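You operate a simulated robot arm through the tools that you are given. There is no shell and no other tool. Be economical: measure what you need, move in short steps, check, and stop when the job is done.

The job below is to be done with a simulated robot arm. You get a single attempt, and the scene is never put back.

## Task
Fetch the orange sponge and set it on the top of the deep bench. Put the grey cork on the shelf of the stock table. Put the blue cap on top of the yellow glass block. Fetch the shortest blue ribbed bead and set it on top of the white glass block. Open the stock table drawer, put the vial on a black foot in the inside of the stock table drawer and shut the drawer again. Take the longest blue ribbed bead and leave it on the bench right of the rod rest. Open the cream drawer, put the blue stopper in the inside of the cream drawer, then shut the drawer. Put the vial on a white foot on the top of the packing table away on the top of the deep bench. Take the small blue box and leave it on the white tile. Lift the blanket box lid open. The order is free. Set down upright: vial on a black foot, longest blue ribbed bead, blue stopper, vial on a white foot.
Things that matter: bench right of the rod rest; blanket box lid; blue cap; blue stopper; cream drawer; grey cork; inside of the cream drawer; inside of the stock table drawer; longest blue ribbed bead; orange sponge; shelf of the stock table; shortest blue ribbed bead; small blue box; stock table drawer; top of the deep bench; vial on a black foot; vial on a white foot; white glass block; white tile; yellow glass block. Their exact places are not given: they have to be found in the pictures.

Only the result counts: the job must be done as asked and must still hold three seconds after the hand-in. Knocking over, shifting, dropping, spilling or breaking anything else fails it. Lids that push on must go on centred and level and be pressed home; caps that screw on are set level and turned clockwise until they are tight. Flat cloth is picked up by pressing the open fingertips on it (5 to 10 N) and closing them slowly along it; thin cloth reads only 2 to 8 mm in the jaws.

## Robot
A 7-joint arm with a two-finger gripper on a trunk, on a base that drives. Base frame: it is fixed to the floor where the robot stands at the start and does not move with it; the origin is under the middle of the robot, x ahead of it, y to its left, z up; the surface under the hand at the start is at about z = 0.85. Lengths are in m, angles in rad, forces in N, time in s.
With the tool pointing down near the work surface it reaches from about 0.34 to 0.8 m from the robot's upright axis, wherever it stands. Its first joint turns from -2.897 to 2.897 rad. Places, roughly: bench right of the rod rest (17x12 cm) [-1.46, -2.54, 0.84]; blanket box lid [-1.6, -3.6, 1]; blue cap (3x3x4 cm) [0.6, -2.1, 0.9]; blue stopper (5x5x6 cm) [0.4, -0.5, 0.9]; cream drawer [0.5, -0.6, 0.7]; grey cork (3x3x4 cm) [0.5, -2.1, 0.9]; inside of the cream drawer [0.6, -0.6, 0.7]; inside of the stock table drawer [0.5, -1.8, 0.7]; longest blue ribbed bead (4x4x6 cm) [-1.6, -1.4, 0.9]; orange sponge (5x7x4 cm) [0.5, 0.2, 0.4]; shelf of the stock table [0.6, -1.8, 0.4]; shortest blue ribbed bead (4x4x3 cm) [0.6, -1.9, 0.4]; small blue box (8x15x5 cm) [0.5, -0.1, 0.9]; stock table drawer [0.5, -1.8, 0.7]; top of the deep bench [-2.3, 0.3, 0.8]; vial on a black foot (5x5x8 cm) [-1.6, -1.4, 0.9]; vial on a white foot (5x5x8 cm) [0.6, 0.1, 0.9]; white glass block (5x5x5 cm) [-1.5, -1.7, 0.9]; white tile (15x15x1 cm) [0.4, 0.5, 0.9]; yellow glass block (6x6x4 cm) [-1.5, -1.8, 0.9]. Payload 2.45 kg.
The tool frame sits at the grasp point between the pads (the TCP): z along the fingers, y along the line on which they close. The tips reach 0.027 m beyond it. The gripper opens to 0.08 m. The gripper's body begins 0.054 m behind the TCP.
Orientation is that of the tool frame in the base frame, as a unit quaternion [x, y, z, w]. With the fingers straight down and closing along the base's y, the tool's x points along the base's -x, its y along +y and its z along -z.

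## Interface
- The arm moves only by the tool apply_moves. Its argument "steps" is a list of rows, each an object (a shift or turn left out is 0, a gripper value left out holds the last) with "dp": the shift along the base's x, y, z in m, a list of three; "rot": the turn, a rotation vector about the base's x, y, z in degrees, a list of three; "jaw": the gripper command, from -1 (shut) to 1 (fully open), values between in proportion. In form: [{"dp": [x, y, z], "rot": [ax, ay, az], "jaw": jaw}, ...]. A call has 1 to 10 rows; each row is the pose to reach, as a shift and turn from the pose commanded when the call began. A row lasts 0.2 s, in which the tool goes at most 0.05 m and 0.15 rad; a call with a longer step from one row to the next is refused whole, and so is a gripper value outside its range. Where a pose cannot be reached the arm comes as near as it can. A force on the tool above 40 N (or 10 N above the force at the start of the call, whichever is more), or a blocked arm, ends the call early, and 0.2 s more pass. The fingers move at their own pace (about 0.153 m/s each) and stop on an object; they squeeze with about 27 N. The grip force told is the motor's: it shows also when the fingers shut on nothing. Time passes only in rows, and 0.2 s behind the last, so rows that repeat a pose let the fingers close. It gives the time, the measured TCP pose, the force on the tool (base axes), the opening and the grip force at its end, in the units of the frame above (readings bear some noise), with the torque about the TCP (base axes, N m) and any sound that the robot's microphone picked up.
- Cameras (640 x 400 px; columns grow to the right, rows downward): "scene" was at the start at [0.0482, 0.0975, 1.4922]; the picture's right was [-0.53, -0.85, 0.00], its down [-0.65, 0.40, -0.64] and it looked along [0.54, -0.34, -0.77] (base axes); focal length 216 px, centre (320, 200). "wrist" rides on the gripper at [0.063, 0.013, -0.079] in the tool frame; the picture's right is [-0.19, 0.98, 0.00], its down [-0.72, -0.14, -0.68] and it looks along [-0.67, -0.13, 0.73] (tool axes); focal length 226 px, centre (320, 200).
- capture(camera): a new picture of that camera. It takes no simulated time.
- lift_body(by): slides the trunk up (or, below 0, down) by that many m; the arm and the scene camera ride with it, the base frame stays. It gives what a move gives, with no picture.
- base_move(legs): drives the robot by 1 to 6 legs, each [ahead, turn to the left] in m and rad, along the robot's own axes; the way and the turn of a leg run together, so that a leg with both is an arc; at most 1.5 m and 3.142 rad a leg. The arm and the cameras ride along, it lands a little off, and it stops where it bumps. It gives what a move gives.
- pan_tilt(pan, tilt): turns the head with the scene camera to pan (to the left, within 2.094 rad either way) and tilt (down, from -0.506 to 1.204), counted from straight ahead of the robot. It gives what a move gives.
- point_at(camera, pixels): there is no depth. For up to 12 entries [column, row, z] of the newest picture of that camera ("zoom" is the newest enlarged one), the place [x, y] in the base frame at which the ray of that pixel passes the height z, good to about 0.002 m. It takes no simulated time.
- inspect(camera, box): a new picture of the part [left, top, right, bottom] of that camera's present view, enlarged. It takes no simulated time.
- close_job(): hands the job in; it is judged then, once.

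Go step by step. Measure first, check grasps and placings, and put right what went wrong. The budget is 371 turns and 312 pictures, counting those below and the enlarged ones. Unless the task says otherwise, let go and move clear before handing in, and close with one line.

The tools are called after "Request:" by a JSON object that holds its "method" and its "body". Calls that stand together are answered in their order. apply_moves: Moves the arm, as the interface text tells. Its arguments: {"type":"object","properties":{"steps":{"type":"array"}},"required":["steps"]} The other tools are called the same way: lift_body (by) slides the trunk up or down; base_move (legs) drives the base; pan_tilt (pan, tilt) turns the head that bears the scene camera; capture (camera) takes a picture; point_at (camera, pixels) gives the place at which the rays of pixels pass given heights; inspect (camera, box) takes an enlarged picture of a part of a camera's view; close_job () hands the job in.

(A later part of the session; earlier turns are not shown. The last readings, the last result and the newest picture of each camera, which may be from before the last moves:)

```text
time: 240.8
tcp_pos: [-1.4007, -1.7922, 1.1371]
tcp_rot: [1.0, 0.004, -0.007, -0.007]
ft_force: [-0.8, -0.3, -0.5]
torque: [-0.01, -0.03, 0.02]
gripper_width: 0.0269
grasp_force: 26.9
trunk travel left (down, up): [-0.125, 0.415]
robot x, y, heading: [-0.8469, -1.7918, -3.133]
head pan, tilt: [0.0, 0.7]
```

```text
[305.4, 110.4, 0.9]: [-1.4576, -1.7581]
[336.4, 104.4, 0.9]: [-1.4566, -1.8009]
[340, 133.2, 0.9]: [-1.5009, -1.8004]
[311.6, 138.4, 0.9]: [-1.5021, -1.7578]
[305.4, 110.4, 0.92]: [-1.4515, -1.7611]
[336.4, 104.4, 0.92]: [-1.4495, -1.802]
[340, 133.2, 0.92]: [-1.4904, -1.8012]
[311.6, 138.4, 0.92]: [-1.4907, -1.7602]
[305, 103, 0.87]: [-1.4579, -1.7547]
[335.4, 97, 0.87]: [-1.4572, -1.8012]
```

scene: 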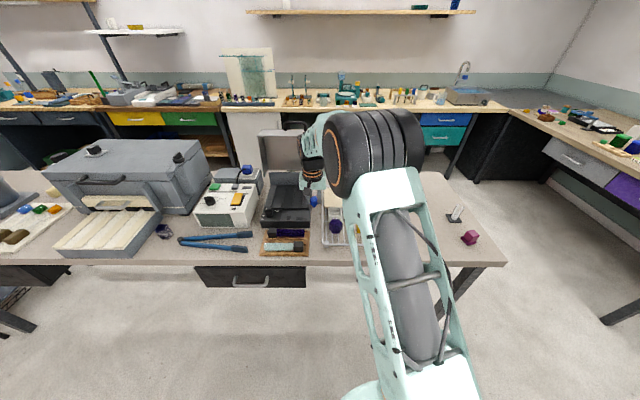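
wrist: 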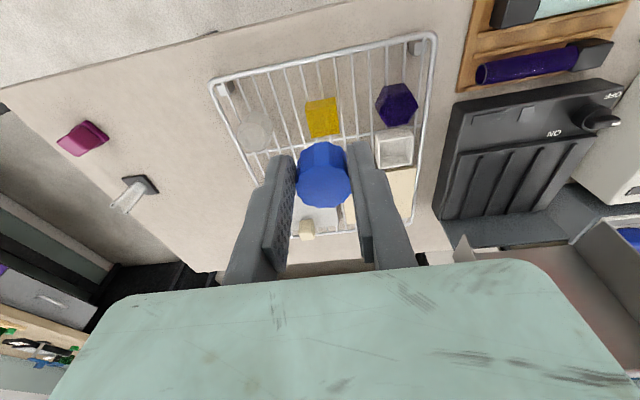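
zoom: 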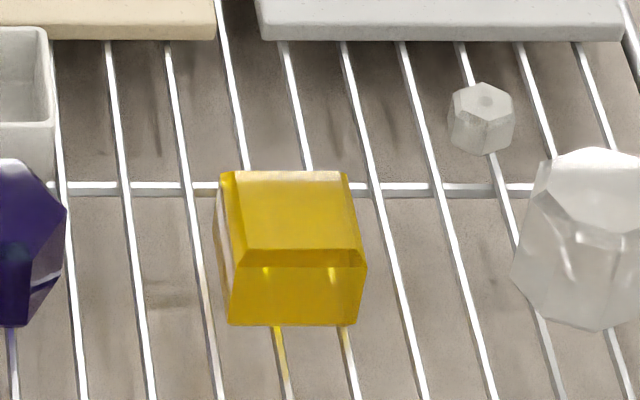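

Request:
{"method": "point_at", "body": {"camera": "scene", "pixels": [[362, 232.9, 0.86], [362, 232.9, 0.88], [363, 227.2, 0.9], [363, 227.2, 0.92], [356.5, 219.5, 0.9], [356.5, 219.5, 0.92], [367.4, 219.4, 0.9], [367.4, 219.4, 0.92], [369, 227.4, 0.92], [357.5, 227, 0.92]]}}

Request:
{"method": "point_at", "body": {"camera": "wrist", "pixels": [[320, 100, 0.86], [320, 100, 0.88]]}}

```text
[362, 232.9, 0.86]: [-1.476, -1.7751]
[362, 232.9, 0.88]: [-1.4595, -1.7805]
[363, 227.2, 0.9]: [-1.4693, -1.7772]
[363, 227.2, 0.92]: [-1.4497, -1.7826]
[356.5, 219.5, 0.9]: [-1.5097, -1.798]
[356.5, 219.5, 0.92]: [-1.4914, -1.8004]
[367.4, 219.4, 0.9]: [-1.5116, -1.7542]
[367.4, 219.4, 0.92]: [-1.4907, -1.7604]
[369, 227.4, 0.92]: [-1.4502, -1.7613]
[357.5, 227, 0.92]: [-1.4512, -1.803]
```

```text
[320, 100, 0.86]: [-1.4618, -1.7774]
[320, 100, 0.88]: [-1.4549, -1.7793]
```

Both cameras agree: yellow block top z≈0.92, centre (−1.471, −1.781). Levelling the hand and moving above it.

Request:
{"method": "apply_moves", "body": {"steps": [{"dp": [-0.035, 0.005, 0], "rot": [-0.8, -0.8, 0]}, {"dp": [-0.0703, 0.0112, -0.02], "rot": [-0.8, -0.8, 0]}, {"dp": [-0.0703, 0.0112, -0.06], "rot": [-0.8, -0.8, 0]}, {"dp": [-0.0703, 0.0112, -0.1], "rot": [-0.8, -0.8, 0]}, {"dp": [-0.0703, 0.0112, -0.14], "rot": [-0.8, -0.8, 0]}, {"dp": [-0.0703, 0.0112, -0.155], "rot": [-0.8, -0.8, 0]}]}}

Request:
{"method": "capture", "body": {"camera": "wrist"}}

Request:
{"method": "inspect", "body": {"camera": "scene", "box": [330, 185, 400, 240]}}

```text
time: 242.2
tcp_pos: [-1.4701, -1.7814, 0.9788]
tcp_rot: [1.0, 0.003, -0.001, -0.001]
ft_force: [-0.1, -0.1, 0.1]
torque: [0.01, -0.01, 0.03]
gripper_width: 0.0267
grasp_force: 27.3
trunk travel left (down, up): [-0.125, 0.415]
robot x, y, heading: [-0.8477, -1.7959, -3.133]
head pan, tilt: [0.0, 0.7]
```

```text
168 pictures are left
```

wrist: 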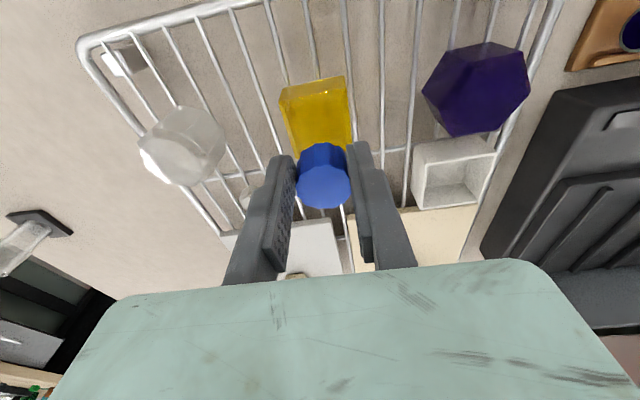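

```text
7.27 times, centred on (365, 212) of scene
```

zoom: 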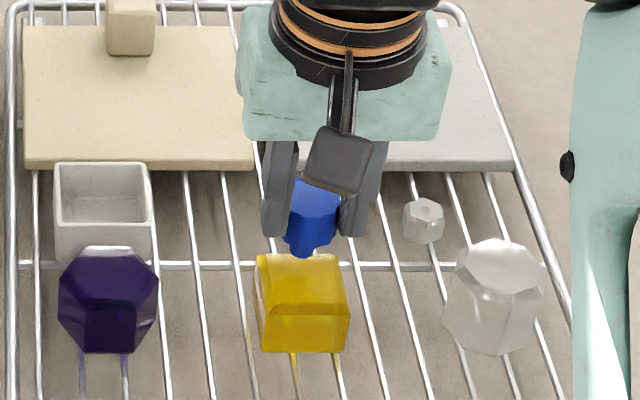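

Request:
{"method": "apply_moves", "body": {"steps": [{"dp": [0, 0, -0.006]}, {"dp": [0, 0, -0.01]}, {"dp": [0, 0, -0.013]}]}}

Request:
{"method": "inspect", "body": {"camera": "scene", "box": [330, 185, 400, 240]}}

```text
time: 243.0
tcp_pos: [-1.4724, -1.7814, 0.969]
tcp_rot: [1.0, 0.004, -0.001, 0.0]
ft_force: [0.4, -0.1, 7.4]
torque: [-0.04, 0.08, -0.01]
gripper_width: 0.0263
grasp_force: 26.9
trunk travel left (down, up): [-0.125, 0.415]
robot x, y, heading: [-0.8482, -1.7941, -3.132]
head pan, tilt: [0.0, 0.7]
```

```text
7.27 times, centred on (365, 212) of scene
```

zoom: 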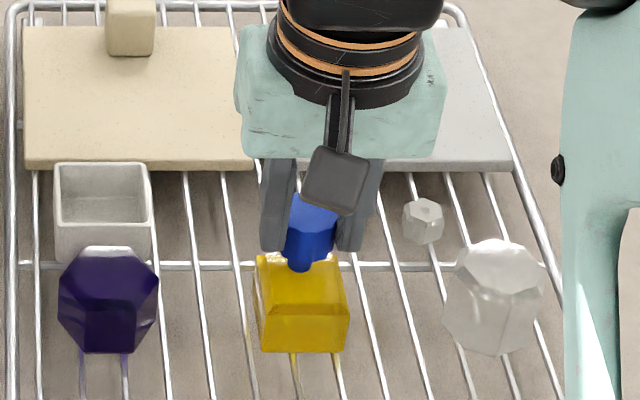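

Contact at TCP 0.969, with the stem about 6 mm behind centre. Lifting slightly, shifting forward 6 mm and setting down.

Request:
{"method": "apply_moves", "body": {"steps": [{"dp": [0, 0, 0.008]}, {"dp": [0.006, 0, 0.008]}, {"dp": [0.006, 0, 0.003]}, {"dp": [0.006, 0, 0.0005]}]}}

Request:
{"method": "inspect", "body": {"camera": "scene", "box": [340, 190, 390, 235]}}

```text
time: 244.0
tcp_pos: [-1.4655, -1.7813, 0.9684]
tcp_rot: [1.0, 0.003, 0.0, 0.0]
ft_force: [0.8, 1.2, 5.1]
torque: [0.02, 0.05, 0.0]
gripper_width: 0.0267
grasp_force: 27.0
trunk travel left (down, up): [-0.125, 0.415]
robot x, y, heading: [-0.8468, -1.7934, -3.136]
head pan, tilt: [0.0, 0.7]
```

```text
8.89 times, centred on (365, 212) of scene
```

zoom: 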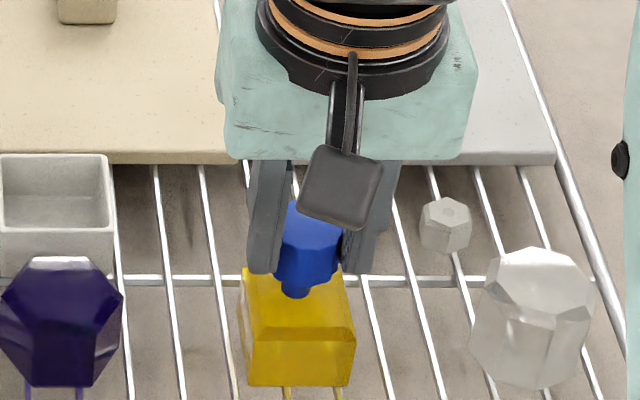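

Centred. Releasing in small increments, then rising straight up.

Request:
{"method": "apply_moves", "body": {"steps": [{"dp": [0, 0, 0.0007]}, {"dp": [0, 0, 0.0007], "jaw": -0.28}, {"dp": [0, 0, 0.0007], "jaw": -0.2}, {"dp": [0, 0, 0.0007], "jaw": 0.0}, {"dp": [0, 0, 0.0007], "jaw": 0.2}, {"dp": [0, 0, 0.02], "jaw": 0.2}, {"dp": [0, 0, 0.05]}, {"dp": [0, 0, 0.09]}, {"dp": [0.03, 0, 0.12]}]}}

Request:
{"method": "capture", "body": {"camera": "wrist"}}

Request:
{"method": "inspect", "body": {"camera": "scene", "box": [330, 185, 400, 240]}}

```text
time: 246.0
tcp_pos: [-1.4344, -1.7816, 1.0887]
tcp_rot: [1.0, 0.004, 0.0, -0.001]
ft_force: [0.5, -0.7, -0.2]
torque: [0.01, 0.0, 0.0]
gripper_width: 0.0478
grasp_force: 0.0
trunk travel left (down, up): [-0.125, 0.415]
robot x, y, heading: [-0.8476, -1.7951, -3.134]
head pan, tilt: [0.0, 0.7]
```

```text
164 pictures are left
```

wrist: 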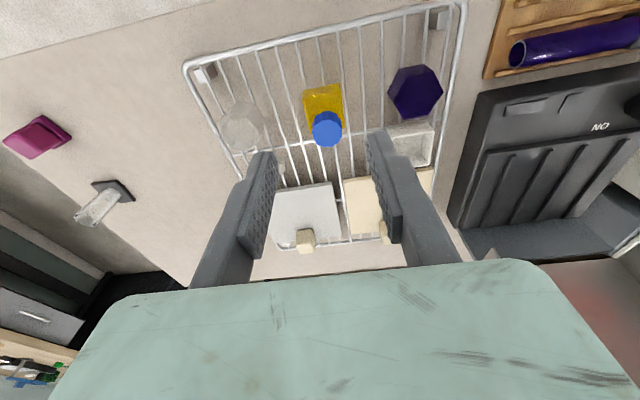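

```text
7.27 times, centred on (365, 212) of scene
```

zoom: 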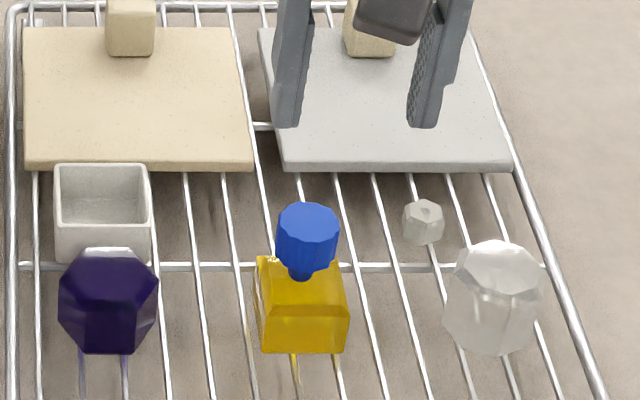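

Cap stands on the yellow block. Next the black-foot vial: retract the arm, then shift base north.

Request:
{"method": "apply_moves", "body": {"steps": [{"dp": [0.045, 0, 0.01]}, {"dp": [0.09, 0, 0.02]}]}}

Request:
{"method": "base_move", "body": {"legs": [[0, -1.57], [0.38, 0], [0, 1.57]]}}

Request:
{"method": "capture", "body": {"camera": "wrist"}}

```text
time: 246.6
tcp_pos: [-1.3448, -1.7827, 1.109]
tcp_rot: [1.0, 0.003, -0.001, 0.0]
ft_force: [0.4, -0.9, 0.3]
torque: [-0.01, 0.03, -0.01]
gripper_width: 0.0481
grasp_force: 0.0
trunk travel left (down, up): [-0.125, 0.415]
robot x, y, heading: [-0.8422, -1.7941, -3.133]
head pan, tilt: [0.0, 0.7]
```

```text
time: 256.9
tcp_pos: [-1.3509, -1.3969, 1.1077]
tcp_rot: [1.0, -0.003, 0.0, 0.0]
ft_force: [-1.0, -0.4, -0.4]
torque: [0.02, 0.03, 0.01]
gripper_width: 0.048
grasp_force: 0.0
trunk travel left (down, up): [-0.125, 0.415]
robot x, y, heading: [-0.8497, -1.4147, 3.14]
head pan, tilt: [0.0, 0.7]
```

```text
162 pictures are left
```

wrist: 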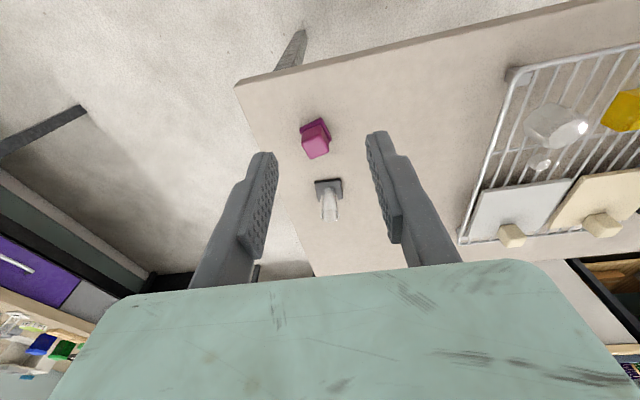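

Request:
{"method": "apply_moves", "body": {"steps": [{"dp": [-0.045, 0.007, 0]}, {"dp": [-0.09, 0.013, 0]}, {"dp": [-0.135, 0.02, 0]}, {"dp": [-0.18, 0.026, 0]}, {"dp": [-0.215, 0.026, -0.03]}, {"dp": [-0.215, 0.026, -0.075]}, {"dp": [-0.215, 0.026, -0.115]}]}}

Request:
{"method": "capture", "body": {"camera": "wrist"}}

```text
time: 258.5
tcp_pos: [-1.5642, -1.3707, 0.9931]
tcp_rot: [1.0, -0.003, 0.0, 0.0]
ft_force: [0.5, -0.1, -0.2]
torque: [-0.02, 0.0, 0.0]
gripper_width: 0.0482
grasp_force: 0.1
trunk travel left (down, up): [-0.125, 0.415]
robot x, y, heading: [-0.8491, -1.4124, 3.142]
head pan, tilt: [0.0, 0.7]
```

```text
161 pictures are left
```

wrist: 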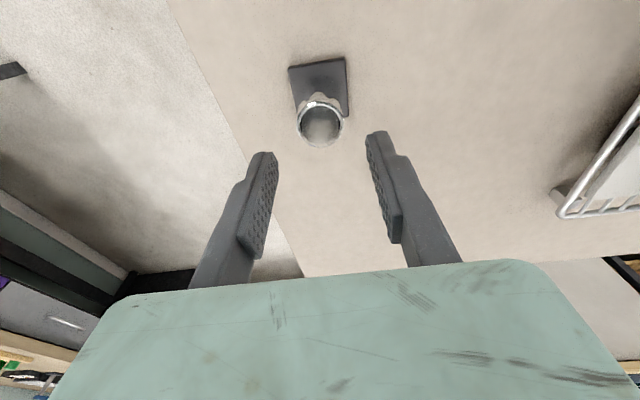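

Aligned over the vial. Descending and gripping.

Request:
{"method": "apply_moves", "body": {"steps": [{"dp": [0, -0.001, -0.045], "jaw": 0.3}, {"dp": [0, -0.001, -0.08]}, {"dp": [0, -0.001, -0.095]}, {"dp": [0, -0.001, -0.095], "jaw": -0.3}, {"dp": [0, -0.001, -0.095], "jaw": -1}, {"dp": [0, -0.001, -0.095], "jaw": -1}, {"dp": [0, -0.001, -0.08]}, {"dp": [0, -0.001, -0.04]}, {"dp": [0, -0.001, 0]}]}}

Request:
{"method": "capture", "body": {"camera": "wrist"}}

```text
time: 260.5
tcp_pos: [-1.5666, -1.3719, 0.9948]
tcp_rot: [1.0, -0.002, 0.0, 0.0]
ft_force: [0.5, -1.6, -0.2]
torque: [0.02, -0.01, 0.01]
gripper_width: 0.0328
grasp_force: 26.6
trunk travel left (down, up): [-0.125, 0.415]
robot x, y, heading: [-0.8533, -1.4146, 3.138]
head pan, tilt: [0.0, 0.7]
```

```text
160 pictures are left
```

wrist: 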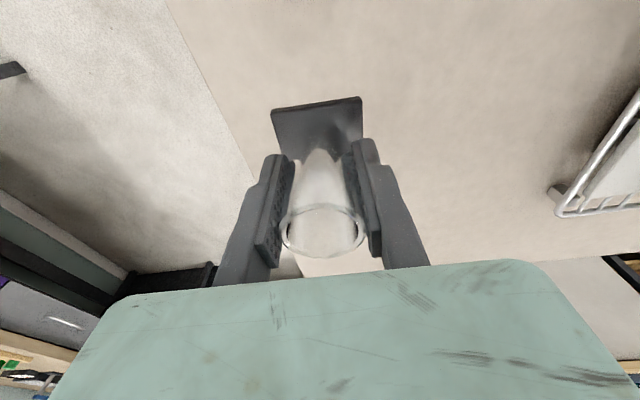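

Vial held. Raising and retracting.

Request:
{"method": "apply_moves", "body": {"steps": [{"dp": [0.02, 0, 0.04]}, {"dp": [0.05, 0, 0.075]}, {"dp": [0.09, 0, 0.1]}, {"dp": [0.135, -0.005, 0.115]}, {"dp": [0.18, -0.015, 0.12]}, {"dp": [0.225, -0.03, 0.12]}]}}

```text
time: 261.9
tcp_pos: [-1.3423, -1.4023, 1.1132]
tcp_rot: [1.0, -0.002, 0.0, 0.001]
ft_force: [0.4, -1.7, -0.8]
torque: [0.0, -0.01, -0.02]
gripper_width: 0.0326
grasp_force: 27.1
trunk travel left (down, up): [-0.125, 0.415]
robot x, y, heading: [-0.8481, -1.413, 3.141]
head pan, tilt: [0.0, 0.7]
```

Request:
{"method": "base_move", "body": {"legs": [[0, 2.29], [0.65, 0], [0, 0.85]]}}

Request:
{"method": "pan_tilt", "body": {"pan": 0.0, "tilt": 0.75}}

Request:
{"method": "capture", "body": {"camera": "scene"}}

Request:
{"method": "capture", "body": {"camera": "wrist"}}

```text
time: 273.4
tcp_pos: [0.0826, -1.8801, 1.1136]
tcp_rot: [-0.015, 1.0, 0.001, 0.0]
ft_force: [0.5, 0.3, -0.3]
torque: [0.04, 0.0, 0.02]
gripper_width: 0.0324
grasp_force: 26.7
trunk travel left (down, up): [-0.125, 0.415]
robot x, y, heading: [-0.4092, -1.887, 0.035]
head pan, tilt: [0.0, 0.7]
```

```text
time: 274.1
tcp_pos: [0.0816, -1.8793, 1.114]
tcp_rot: [-0.017, 1.0, 0.001, 0.0]
ft_force: [0.4, 0.6, -0.2]
torque: [0.03, -0.01, 0.0]
gripper_width: 0.0326
grasp_force: 27.0
trunk travel left (down, up): [-0.125, 0.415]
robot x, y, heading: [-0.4106, -1.8869, 0.037]
head pan, tilt: [0.0, 0.75]
```

```text
159 pictures are left
```

scene: 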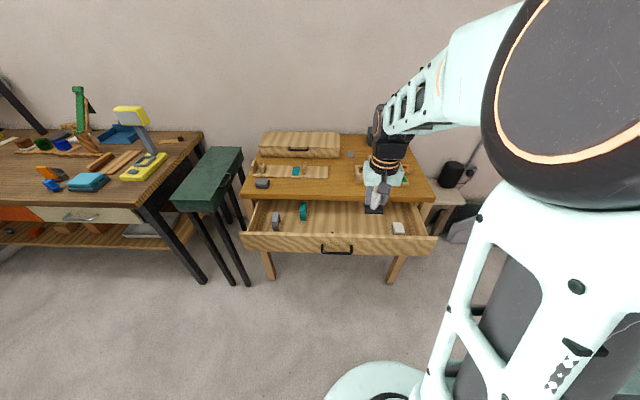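

```text
158 pictures are left
```

wrist: 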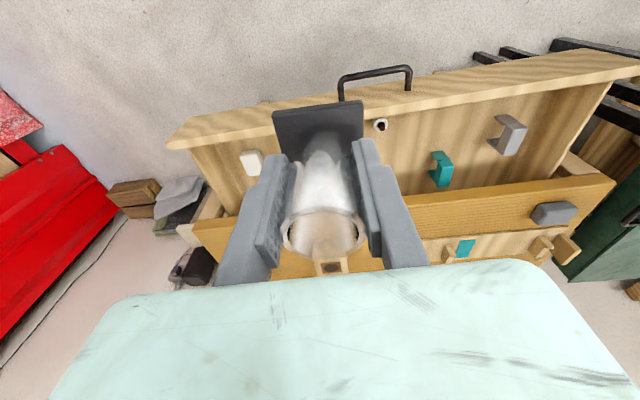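

Request:
{"method": "inspect", "body": {"camera": "scene", "box": [230, 170, 450, 290]}}

Request:
{"method": "point_at", "body": {"camera": "scene", "pixels": [[240, 235, 0.79], [437, 238, 0.79], [345, 215, 0.7], [360, 220, 0.7], [350, 225, 0.7], [398, 233, 0.7], [335, 235, 0.7]]}}

```text
2.91 times, centred on (340, 230) of scene
```

zoom: 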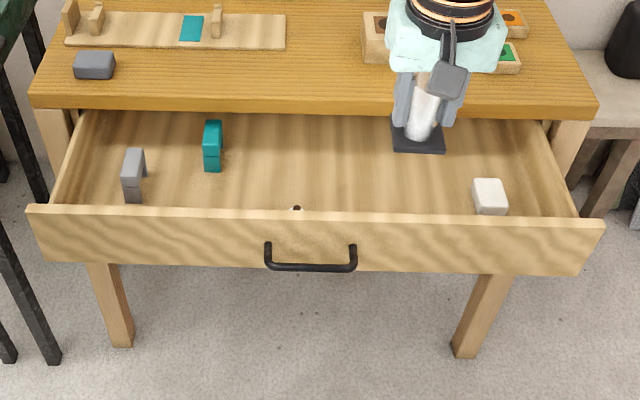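

```text
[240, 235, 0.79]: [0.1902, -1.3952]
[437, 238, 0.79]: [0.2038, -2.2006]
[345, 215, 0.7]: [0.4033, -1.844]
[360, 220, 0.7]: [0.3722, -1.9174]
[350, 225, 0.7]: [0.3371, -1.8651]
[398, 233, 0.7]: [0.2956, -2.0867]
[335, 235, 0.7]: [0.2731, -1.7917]
```

Placing the vial at about (0.295, −1.93) inside the drawer. Moving above it first.

Request:
{"method": "apply_moves", "body": {"steps": [{"dp": [0.045, -0.01, 0]}, {"dp": [0.09, -0.02, 0]}, {"dp": [0.135, -0.03, 0]}, {"dp": [0.18, -0.04, 0]}, {"dp": [0.2134, -0.0507, -0.02]}, {"dp": [0.2134, -0.0507, -0.065]}, {"dp": [0.2134, -0.0507, -0.11]}, {"dp": [0.2134, -0.0507, -0.155]}, {"dp": [0.2134, -0.0507, -0.2]}, {"dp": [0.2134, -0.0507, -0.245]}]}}

Request:
{"method": "inspect", "body": {"camera": "scene", "box": [290, 170, 450, 290]}}

Request:
{"method": "capture", "body": {"camera": "wrist"}}

```text
time: 276.2
tcp_pos: [0.2969, -1.9302, 0.8691]
tcp_rot: [-0.016, 1.0, 0.0, 0.0]
ft_force: [-0.5, 0.2, -1.0]
torque: [0.0, 0.02, 0.0]
gripper_width: 0.031
grasp_force: 26.7
trunk travel left (down, up): [-0.125, 0.415]
robot x, y, heading: [-0.4105, -1.8915, 0.037]
head pan, tilt: [0.0, 0.75]
```

```text
3.33 times, centred on (370, 230) of scene
```

zoom: 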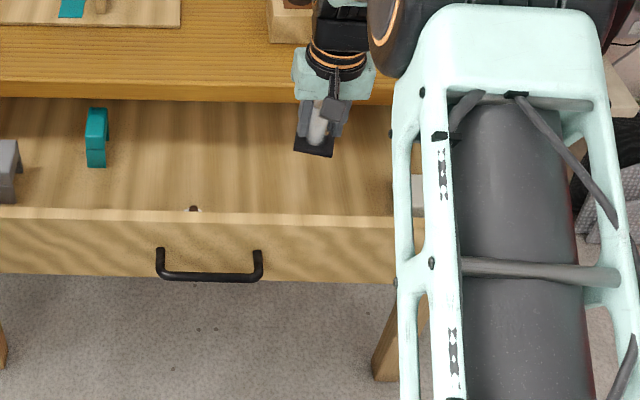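

```text
155 pictures are left
```

wrist: 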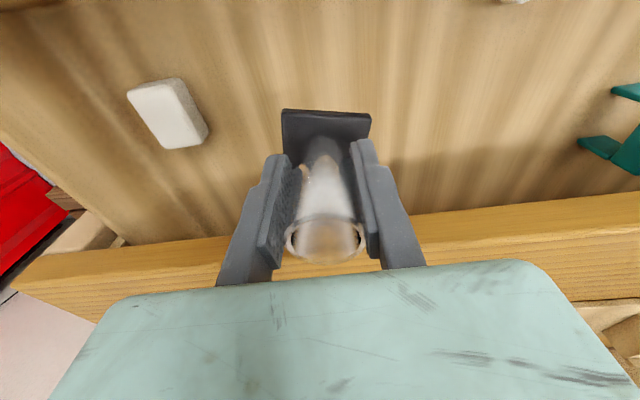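

Request:
{"method": "apply_moves", "body": {"steps": [{"dp": [-0.005, 0, -0.035]}, {"dp": [-0.005, 0, -0.07]}, {"dp": [-0.005, 0, -0.09]}, {"dp": [-0.005, 0, -0.105]}]}}

Request:
{"method": "capture", "body": {"camera": "wrist"}}

Request:
{"method": "inspect", "body": {"camera": "scene", "box": [310, 170, 410, 250]}}

```text
time: 277.2
tcp_pos: [0.2901, -1.9292, 0.7654]
tcp_rot: [-0.016, 1.0, 0.001, 0.0]
ft_force: [-0.6, -0.9, 0.1]
torque: [0.01, 0.03, -0.01]
gripper_width: 0.031
grasp_force: 27.1
trunk travel left (down, up): [-0.125, 0.415]
robot x, y, heading: [-0.4102, -1.889, 0.035]
head pan, tilt: [0.0, 0.75]
```

```text
154 pictures are left
```

wrist: 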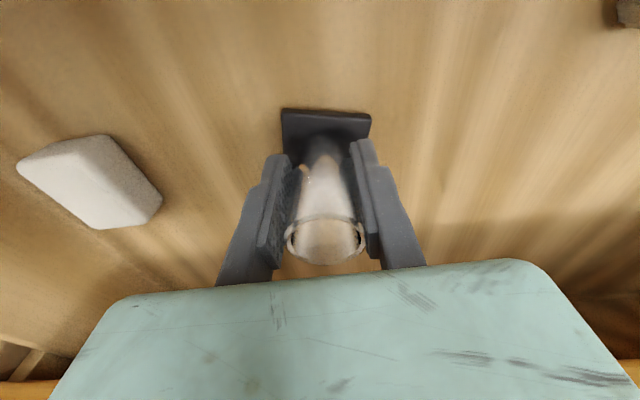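

```text
5.00 times, centred on (360, 210) of scene
```

zoom: 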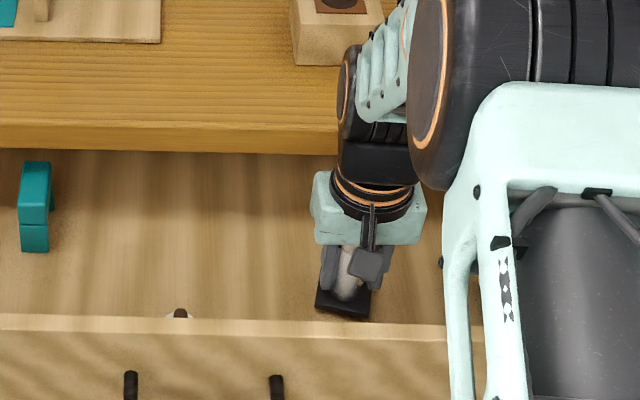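

Request:
{"method": "apply_moves", "body": {"steps": [{"dp": [0.003, 0, -0.01]}, {"dp": [0.003, 0, -0.018]}, {"dp": [0.003, 0, -0.024]}, {"dp": [0.003, 0, -0.03]}, {"dp": [0.003, 0, -0.035]}]}}

```text
time: 278.1
tcp_pos: [0.2978, -1.9311, 0.7456]
tcp_rot: [-0.017, 1.0, -0.001, 0.006]
ft_force: [2.8, 0.3, 17.0]
torque: [0.08, 0.17, -0.01]
gripper_width: 0.0307
grasp_force: 27.0
trunk travel left (down, up): [-0.125, 0.415]
robot x, y, heading: [-0.4106, -1.887, 0.043]
head pan, tilt: [0.0, 0.75]
stopped in row 4: the force on the tool passed its limit at 47 N (the readings are from after the stop); the commanded pose is now the measured one
```

Request:
{"method": "capture", "body": {"camera": "wrist"}}

Request:
{"method": "inspect", "body": {"camera": "scene", "box": [310, 170, 410, 250]}}

```text
152 pictures are left
```

wrist: 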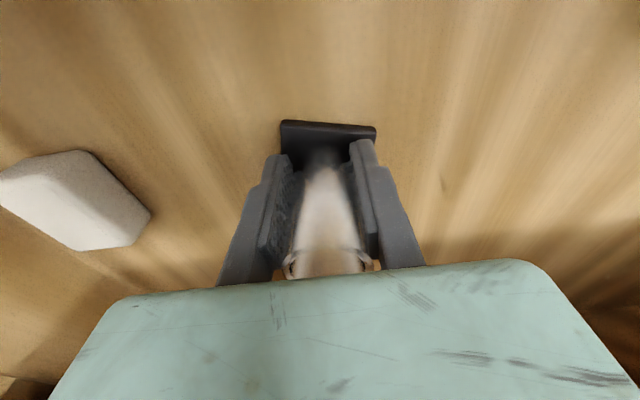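

```text
5.00 times, centred on (360, 210) of scene
```

zoom: 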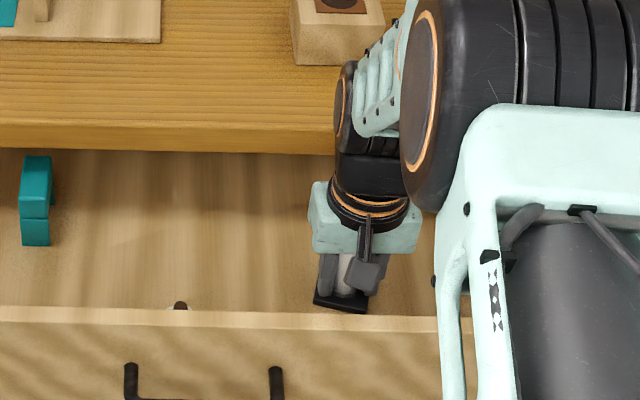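

The foot is on the drawer floor. Easing off, opening, and rising.

Request:
{"method": "apply_moves", "body": {"steps": [{"dp": [0, 0, 0.002]}, {"dp": [0, 0, 0.002], "jaw": -0.1}, {"dp": [0, 0, 0.002], "jaw": 0.3}, {"dp": [0, 0, 0.002], "jaw": 0.3}, {"dp": [0, 0, 0.03]}, {"dp": [0, 0, 0.07]}, {"dp": [0, 0, 0.11]}, {"dp": [0, 0, 0.15]}, {"dp": [-0.02, 0, 0.19]}]}}

Request:
{"method": "capture", "body": {"camera": "wrist"}}

Request:
{"method": "inspect", "body": {"camera": "scene", "box": [230, 170, 450, 290]}}

```text
time: 280.1
tcp_pos: [0.2765, -1.9323, 0.9338]
tcp_rot: [-0.016, 1.0, -0.002, 0.002]
ft_force: [0.6, -1.1, 0.4]
torque: [0.0, 0.0, -0.02]
gripper_width: 0.0523
grasp_force: 0.1
trunk travel left (down, up): [-0.125, 0.415]
robot x, y, heading: [-0.4107, -1.8855, 0.035]
head pan, tilt: [0.0, 0.75]
```

```text
150 pictures are left
```

wrist: 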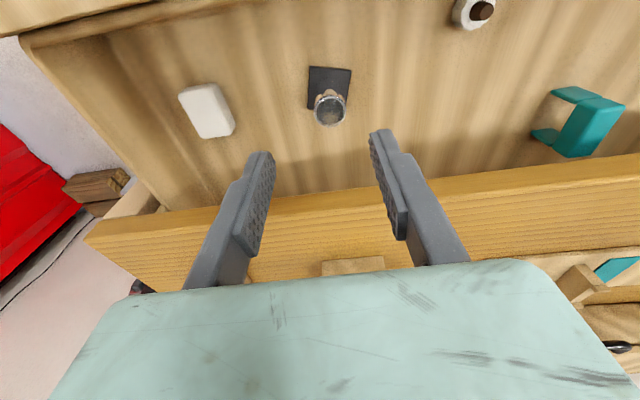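

```text
2.91 times, centred on (340, 230) of scene
```

zoom: 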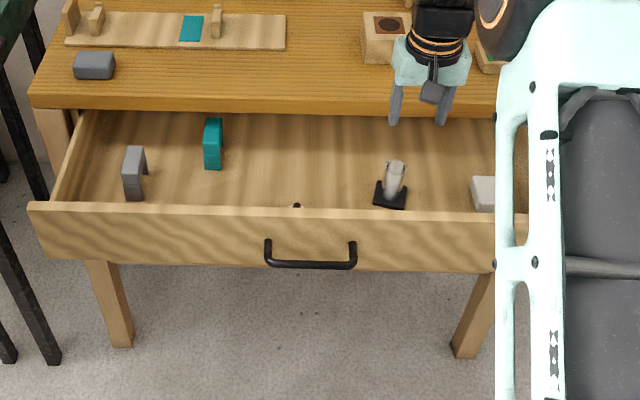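

Vial stands upright in the drawer. Now closing: moving the closed fingers in front of the handle bar.

Request:
{"method": "apply_moves", "body": {"steps": [{"dp": [-0.04, 0.025, 0.01], "jaw": -1}, {"dp": [-0.08, 0.05, 0.01]}, {"dp": [-0.12, 0.075, 0.01]}, {"dp": [-0.16, 0.1, 0.01]}, {"dp": [-0.195, 0.13, 0]}, {"dp": [-0.195, 0.137, -0.045]}, {"dp": [-0.195, 0.137, -0.09]}, {"dp": [-0.195, 0.137, -0.135]}, {"dp": [-0.195, 0.137, -0.176]}]}}

Request:
{"method": "capture", "body": {"camera": "wrist"}}

```text
time: 282.1
tcp_pos: [0.0797, -1.7941, 0.7562]
tcp_rot: [-0.016, 1.0, 0.0, 0.004]
ft_force: [0.5, 0.7, 0.8]
torque: [-0.01, -0.03, -0.01]
gripper_width: 0.0001
grasp_force: 27.1
trunk travel left (down, up): [-0.125, 0.415]
robot x, y, heading: [-0.4087, -1.8842, 0.041]
head pan, tilt: [0.0, 0.75]
```

```text
148 pictures are left
```

wrist: 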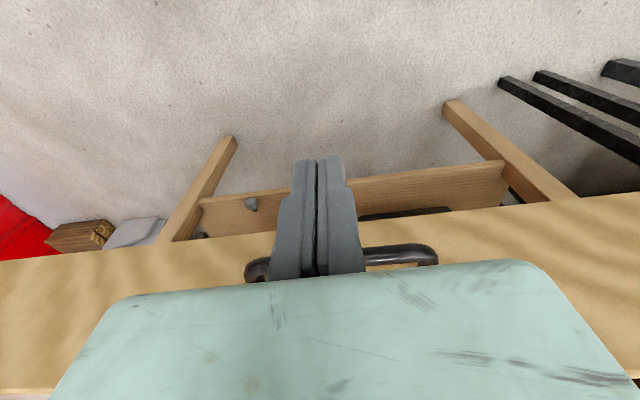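

Request:
{"method": "apply_moves", "body": {"steps": [{"dp": [0.025, 0, 0]}, {"dp": [0.04, 0, 0]}, {"dp": [0.05, 0, 0]}, {"dp": [0.06, 0, 0]}, {"dp": [0.073, 0, 0]}, {"dp": [0.087, 0, 0]}, {"dp": [0.102, 0, 0]}, {"dp": [0.117, 0, 0]}, {"dp": [0.13, 0, 0]}, {"dp": [0.14, 0, 0]}]}}

Request:
{"method": "inspect", "body": {"camera": "scene", "box": [230, 170, 450, 290]}}

```text
time: 284.3
tcp_pos: [0.2207, -1.7937, 0.7556]
tcp_rot: [-0.015, 1.0, 0.0, 0.003]
ft_force: [-0.3, 0.4, -0.2]
torque: [0.0, 0.0, -0.01]
gripper_width: 0.0
grasp_force: 27.1
trunk travel left (down, up): [-0.125, 0.415]
robot x, y, heading: [-0.4138, -1.889, 0.042]
head pan, tilt: [0.0, 0.75]
```

```text
2.91 times, centred on (340, 230) of scene
```

zoom: 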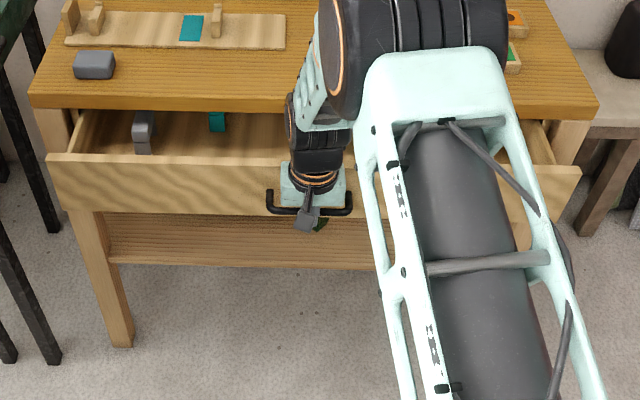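

Closing works smoothly. Continuing to push home.

Request:
{"method": "apply_moves", "body": {"steps": [{"dp": [0.013, 0, 0]}, {"dp": [0.027, 0, 0]}, {"dp": [0.042, 0, 0]}, {"dp": [0.057, 0, 0]}, {"dp": [0.072, 0, 0]}, {"dp": [0.085, 0, 0]}, {"dp": [0.095, 0, 0]}, {"dp": [0.105, 0, 0]}, {"dp": [0.112, 0, 0]}, {"dp": [0.118, 0, 0]}]}}

Request:
{"method": "inspect", "body": {"camera": "scene", "box": [230, 170, 450, 290]}}

```text
time: 286.5
tcp_pos: [0.3292, -1.7954, 0.7545]
tcp_rot: [-0.017, 1.0, -0.001, -0.006]
ft_force: [-14.7, -0.9, 4.5]
torque: [-0.01, -0.06, 0.0]
gripper_width: 0.006
grasp_force: 30.0
trunk travel left (down, up): [-0.125, 0.415]
robot x, y, heading: [-0.4086, -1.8865, 0.034]
head pan, tilt: [0.0, 0.75]
stopped in row 10: the force on the tool passed its limit at 47 N (the readings are from after the stop); the commanded pose is now the measured one
```

```text
2.91 times, centred on (340, 230) of scene
```

zoom: 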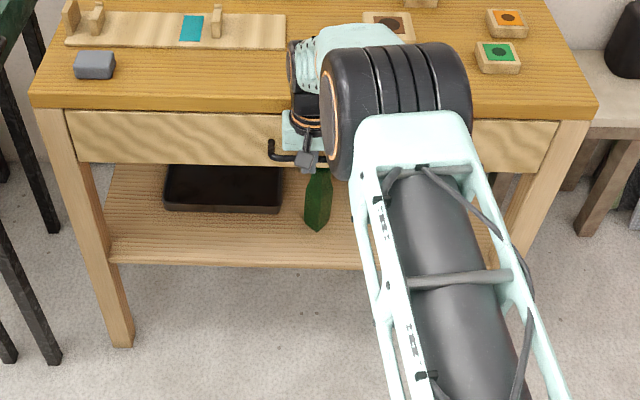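

Drawer is shut. Backing off and checking the drawer's lower edge height for the bead approach.

Request:
{"method": "apply_moves", "body": {"steps": [{"dp": [-0.03, 0, 0]}, {"dp": [-0.07, 0, 0.01]}, {"dp": [-0.11, 0, 0.03]}, {"dp": [-0.15, 0, 0.05]}]}}

Request:
{"method": "capture", "body": {"camera": "scene"}}

Request:
{"method": "point_at", "body": {"camera": "scene", "pixels": [[298.8, 217, 0.62], [298.8, 217, 0.66], [298.8, 217, 0.7]]}}

```text
time: 287.5
tcp_pos: [0.1807, -1.7947, 0.8058]
tcp_rot: [-0.015, 1.0, -0.001, -0.005]
ft_force: [0.4, -0.4, -1.3]
torque: [0.0, 0.03, -0.06]
gripper_width: 0.0
grasp_force: 29.7
trunk travel left (down, up): [-0.125, 0.415]
robot x, y, heading: [-0.4083, -1.8879, 0.033]
head pan, tilt: [0.0, 0.75]
```

```text
145 pictures are left
```

scene: 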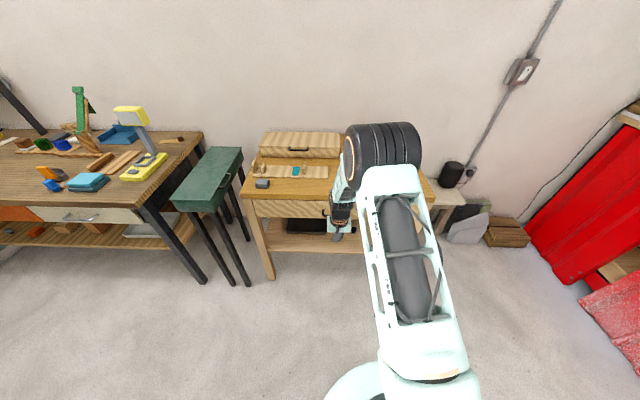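

```text
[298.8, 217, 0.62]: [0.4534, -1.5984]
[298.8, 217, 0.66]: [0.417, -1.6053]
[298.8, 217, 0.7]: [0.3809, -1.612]
```

Opening under the drawer is z 0.38–0.685, enough for a 50° pitched hand. Retracting a bit, driving 0.13 m forward, and lowering the trunk.

Request:
{"method": "apply_moves", "body": {"steps": [{"dp": [-0.045, -0.01, 0], "jaw": 0.3}, {"dp": [-0.085, -0.025, 0]}]}}

Request:
{"method": "base_move", "body": {"legs": [[0.12, -0.03]]}}

Request:
{"method": "lift_body", "body": {"by": -0.12}}

```text
time: 288.1
tcp_pos: [0.0944, -1.8209, 0.8049]
tcp_rot: [-0.017, 1.0, -0.001, -0.003]
ft_force: [0.2, -0.2, 0.3]
torque: [-0.03, -0.01, 0.0]
gripper_width: 0.0521
grasp_force: 0.0
trunk travel left (down, up): [-0.125, 0.415]
robot x, y, heading: [-0.4099, -1.8873, 0.038]
head pan, tilt: [0.0, 0.75]
```

```text
time: 289.3
tcp_pos: [0.2175, -1.8335, 0.8039]
tcp_rot: [-0.001, 1.0, -0.001, -0.005]
ft_force: [0.0, 0.3, 0.2]
torque: [0.0, 0.02, -0.01]
gripper_width: 0.0518
grasp_force: 0.1
trunk travel left (down, up): [-0.125, 0.415]
robot x, y, heading: [-0.2892, -1.8851, 0.006]
head pan, tilt: [0.0, 0.75]
```

```text
time: 290.8
tcp_pos: [0.217, -1.8342, 0.6845]
tcp_rot: [-0.001, 1.0, -0.001, -0.005]
ft_force: [0.1, -0.2, -0.4]
torque: [0.02, -0.02, 0.03]
gripper_width: 0.0521
grasp_force: 0.0
trunk travel left (down, up): [-0.005, 0.535]
robot x, y, heading: [-0.2893, -1.8836, 0.005]
head pan, tilt: [0.0, 0.75]
```

Request:
{"method": "apply_moves", "body": {"steps": [{"rot": [0, 0, -7], "dp": [-0.02, 0, -0.02]}, {"rot": [0, 0, -14], "dp": [-0.04, 0, -0.05]}]}}

Request:
{"method": "apply_moves", "body": {"steps": [{"rot": [-1.9, -7.6, 0], "dp": [0.01, -0.01, -0.02]}, {"rot": [-3.8, -15.2, 0], "dp": [0.02, -0.02, -0.04]}, {"rot": [-5.7, -22.8, 0], "dp": [0.03, -0.025, -0.06]}, {"rot": [-7.6, -30.4, 0], "dp": [0.04, -0.03, -0.08]}, {"rot": [-9.5, -38, 0], "dp": [0.05, -0.035, -0.1]}, {"rot": [-11.4, -45.6, 0], "dp": [0.06, -0.04, -0.12]}]}}

Request:
{"method": "capture", "body": {"camera": "wrist"}}

```text
time: 291.4
tcp_pos: [0.1767, -1.8347, 0.6342]
tcp_rot: [0.122, 0.993, 0.0, -0.003]
ft_force: [-0.2, -0.1, 0.2]
torque: [0.0, 0.01, 0.01]
gripper_width: 0.0522
grasp_force: 0.0
trunk travel left (down, up): [-0.005, 0.535]
robot x, y, heading: [-0.2898, -1.8866, 0.007]
head pan, tilt: [0.0, 0.75]
```

```text
time: 292.8
tcp_pos: [0.2381, -1.8749, 0.5141]
tcp_rot: [0.112, 0.911, -0.05, 0.393]
ft_force: [0.3, 0.3, -0.3]
torque: [0.0, -0.01, -0.01]
gripper_width: 0.0521
grasp_force: 0.0
trunk travel left (down, up): [-0.005, 0.535]
robot x, y, heading: [-0.2877, -1.8842, 0.001]
head pan, tilt: [0.0, 0.75]
```

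```text
144 pictures are left
```

wrist: 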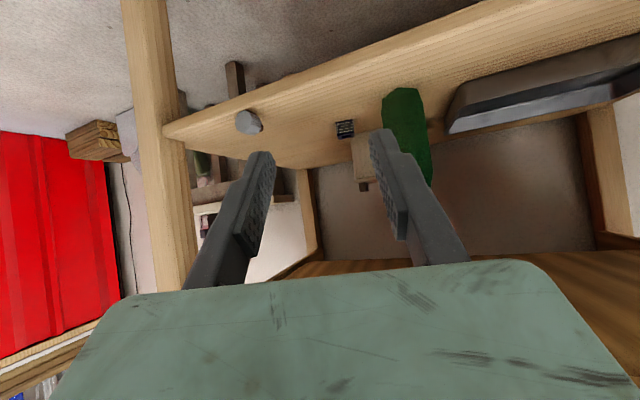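

A 47° tilt works. Measuring the bead from here.

Request:
{"method": "inspect", "body": {"camera": "wrist", "box": [300, 90, 400, 170]}}

Request:
{"method": "point_at", "body": {"camera": "wrist", "pixels": [[337, 122, 0.38], [354, 119, 0.38], [339, 137, 0.405], [355, 135, 0.405], [400, 120, 0.38], [385, 95, 0.38]]}}

```text
5.00 times, centred on (350, 130) of wrist
```

zoom: 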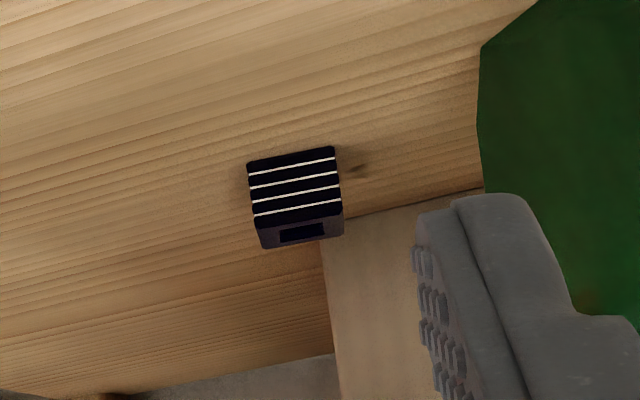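

```text
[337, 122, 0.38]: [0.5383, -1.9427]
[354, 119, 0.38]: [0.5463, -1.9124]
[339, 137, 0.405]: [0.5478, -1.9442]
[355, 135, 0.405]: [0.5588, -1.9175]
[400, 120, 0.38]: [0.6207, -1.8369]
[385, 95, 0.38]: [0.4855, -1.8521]
```

Bead centre is (0.557, −1.9315), yaw −15°. Moving to a pre-grasp point along the tool axis.

Request:
{"method": "apply_moves", "body": {"steps": [{"dp": [0.045, -0.008, -0.01]}, {"dp": [0.09, -0.015, -0.02]}, {"dp": [0.135, -0.022, -0.03]}, {"dp": [0.18, -0.029, -0.038]}, {"dp": [0.222, -0.036, -0.045]}]}}

Request:
{"method": "capture", "body": {"camera": "wrist"}}

Request:
{"method": "capture", "body": {"camera": "scene"}}

```text
time: 294.0
tcp_pos: [0.4577, -1.9112, 0.4698]
tcp_rot: [0.111, 0.912, -0.048, 0.391]
ft_force: [0.3, 0.3, -0.5]
torque: [0.0, 0.0, 0.01]
gripper_width: 0.0519
grasp_force: 0.0
trunk travel left (down, up): [-0.005, 0.535]
robot x, y, heading: [-0.2905, -1.8829, 0.003]
head pan, tilt: [0.0, 0.75]
```

```text
142 pictures are left
```

wrist: 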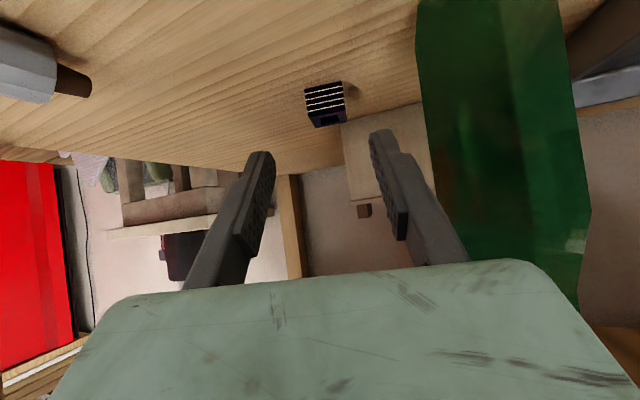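

```text
141 pictures are left
```

scene: 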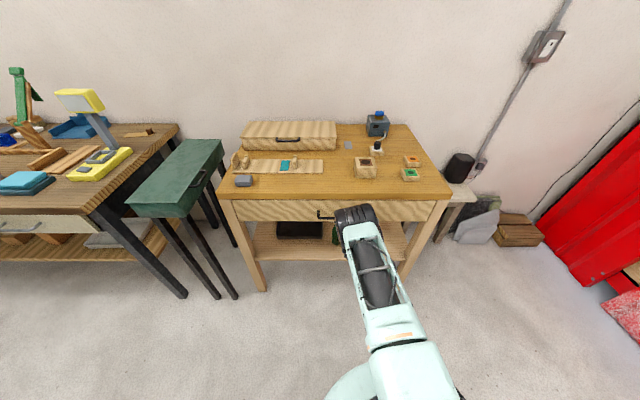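

Request:
{"method": "apply_moves", "body": {"steps": [{"dp": [0.035, -0.004, -0.005]}, {"dp": [0.06, -0.01, -0.022]}, {"dp": [0.08, -0.0155, -0.042]}]}}

Request:
{"method": "capture", "body": {"camera": "wrist"}}

```text
time: 294.8
tcp_pos: [0.5376, -1.9263, 0.426]
tcp_rot: [0.111, 0.912, -0.049, 0.391]
ft_force: [-0.1, 0.1, 0.3]
torque: [0.03, 0.07, -0.01]
gripper_width: 0.052
grasp_force: 0.1
trunk travel left (down, up): [-0.005, 0.535]
robot x, y, heading: [-0.2883, -1.8839, 0.002]
head pan, tilt: [0.0, 0.75]
```

```text
140 pictures are left
```

wrist: 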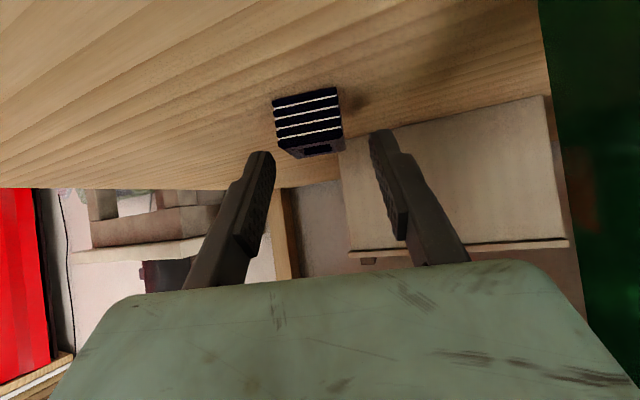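

Bead sits slightly left of centre; shifting 5 mm left while advancing the last bit.

Request:
{"method": "apply_moves", "body": {"steps": [{"dp": [0.004, -0.006, -0.007]}, {"dp": [0.0145, -0.0085, -0.015]}]}}

Request:
{"method": "capture", "body": {"camera": "wrist"}}

```text
time: 295.4
tcp_pos: [0.543, -1.9314, 0.4203]
tcp_rot: [0.112, 0.912, -0.05, 0.391]
ft_force: [0.5, 0.6, 0.3]
torque: [-0.02, 0.01, -0.03]
gripper_width: 0.0519
grasp_force: 0.1
out of reach, approached as far as the arm can: row 2
trunk travel left (down, up): [-0.005, 0.535]
robot x, y, heading: [-0.2885, -1.8844, 0.011]
head pan, tilt: [0.0, 0.75]
```

```text
139 pictures are left
```

wrist: 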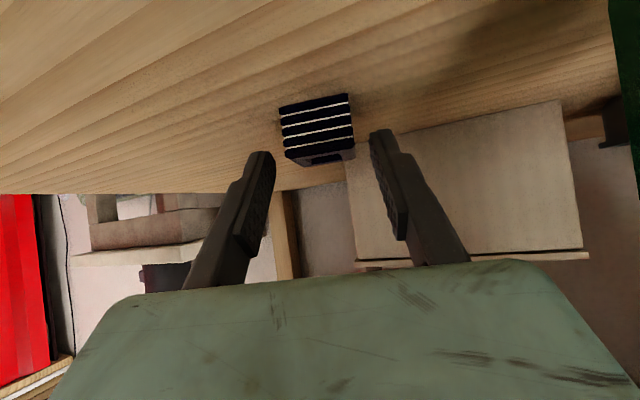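

Reach limit again; nudging the base forward 1.2 cm, then lowering.

Request:
{"method": "base_move", "body": {"legs": [[0.015, 0]]}}

Request:
{"method": "apply_moves", "body": {"steps": [{"dp": [0, 0, -0.005]}, {"dp": [0, 0, -0.01]}]}}

Request:
{"method": "capture", "body": {"camera": "wrist"}}

```text
time: 296.2
tcp_pos: [0.5574, -1.9312, 0.4197]
tcp_rot: [0.112, 0.912, -0.05, 0.392]
ft_force: [-0.8, -0.5, -0.1]
torque: [-0.03, 0.0, 0.01]
gripper_width: 0.0518
grasp_force: 0.1
trunk travel left (down, up): [-0.005, 0.535]
robot x, y, heading: [-0.2748, -1.8825, 0.004]
head pan, tilt: [0.0, 0.75]
```

```text
time: 296.8
tcp_pos: [0.5558, -1.9311, 0.412]
tcp_rot: [0.111, 0.912, -0.049, 0.391]
ft_force: [0.2, 0.6, 0.8]
torque: [-0.02, 0.0, 0.0]
gripper_width: 0.0519
grasp_force: 0.1
trunk travel left (down, up): [-0.005, 0.535]
robot x, y, heading: [-0.2724, -1.8827, 0.012]
head pan, tilt: [0.0, 0.75]
```

```text
138 pictures are left
```

wrist: 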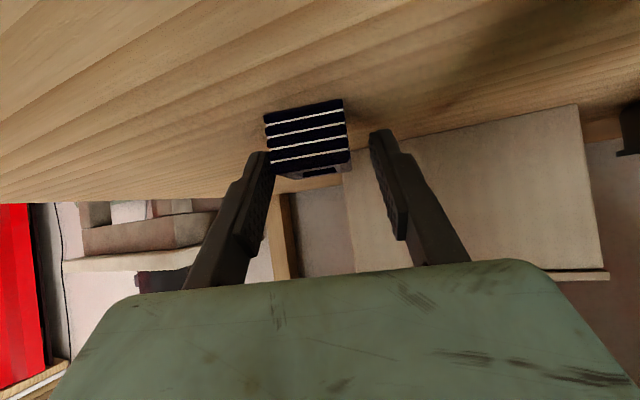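

Request:
{"method": "apply_moves", "body": {"steps": [{"dp": [-0.002, -0.006, 0.002]}, {"dp": [-0.002, -0.006, -0.002]}]}}

Request:
{"method": "capture", "body": {"camera": "wrist"}}

```text
time: 297.4
tcp_pos: [0.5536, -1.9352, 0.4071]
tcp_rot: [0.11, 0.914, -0.048, 0.387]
ft_force: [2.7, -0.6, 4.1]
torque: [0.05, -0.14, -0.12]
gripper_width: 0.0515
grasp_force: 0.1
out of reach, approached as far as the arm can: row 2
trunk travel left (down, up): [-0.005, 0.535]
robot x, y, heading: [-0.2725, -1.8855, 0.005]
head pan, tilt: [0.0, 0.75]
```

```text
137 pictures are left
```

wrist: 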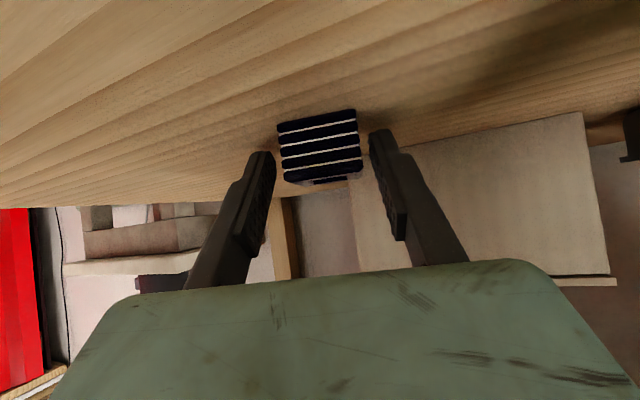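

Bead is centred between the fingers now. Closing.

Request:
{"method": "apply_moves", "body": {"steps": [{"dp": [0, 0, 0.002], "jaw": 0}, {"dp": [0, 0, 0.002], "jaw": -0.5}, {"dp": [0, 0, 0.002], "jaw": -1}, {"dp": [0, 0, 0.002], "jaw": -1}]}}

Request:
{"method": "apply_moves", "body": {"steps": [{"dp": [0, 0, 0.005]}, {"dp": [-0.005, 0, 0.015]}, {"dp": [-0.02, 0, 0.025]}]}}

Request:
{"method": "capture", "body": {"camera": "wrist"}}

```text
time: 298.4
tcp_pos: [0.5569, -1.9385, 0.409]
tcp_rot: [0.112, 0.912, -0.049, 0.392]
ft_force: [0.6, 0.5, 0.4]
torque: [0.0, 0.01, 0.01]
gripper_width: 0.0311
grasp_force: 27.0
trunk travel left (down, up): [-0.005, 0.535]
robot x, y, heading: [-0.2771, -1.8836, 0.007]
head pan, tilt: [0.0, 0.75]
```

```text
time: 299.2
tcp_pos: [0.5349, -1.9372, 0.433]
tcp_rot: [0.111, 0.912, -0.049, 0.392]
ft_force: [0.2, 0.0, -0.6]
torque: [-0.02, 0.0, 0.0]
gripper_width: 0.031
grasp_force: 26.9
trunk travel left (down, up): [-0.005, 0.535]
robot x, y, heading: [-0.2758, -1.884, 0.008]
head pan, tilt: [0.0, 0.75]
```

```text
136 pictures are left
```

wrist: 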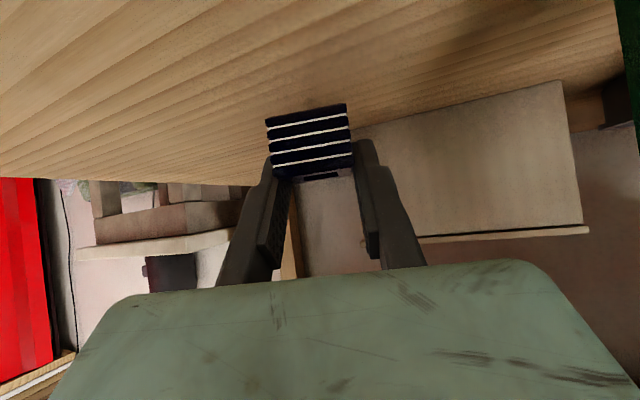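

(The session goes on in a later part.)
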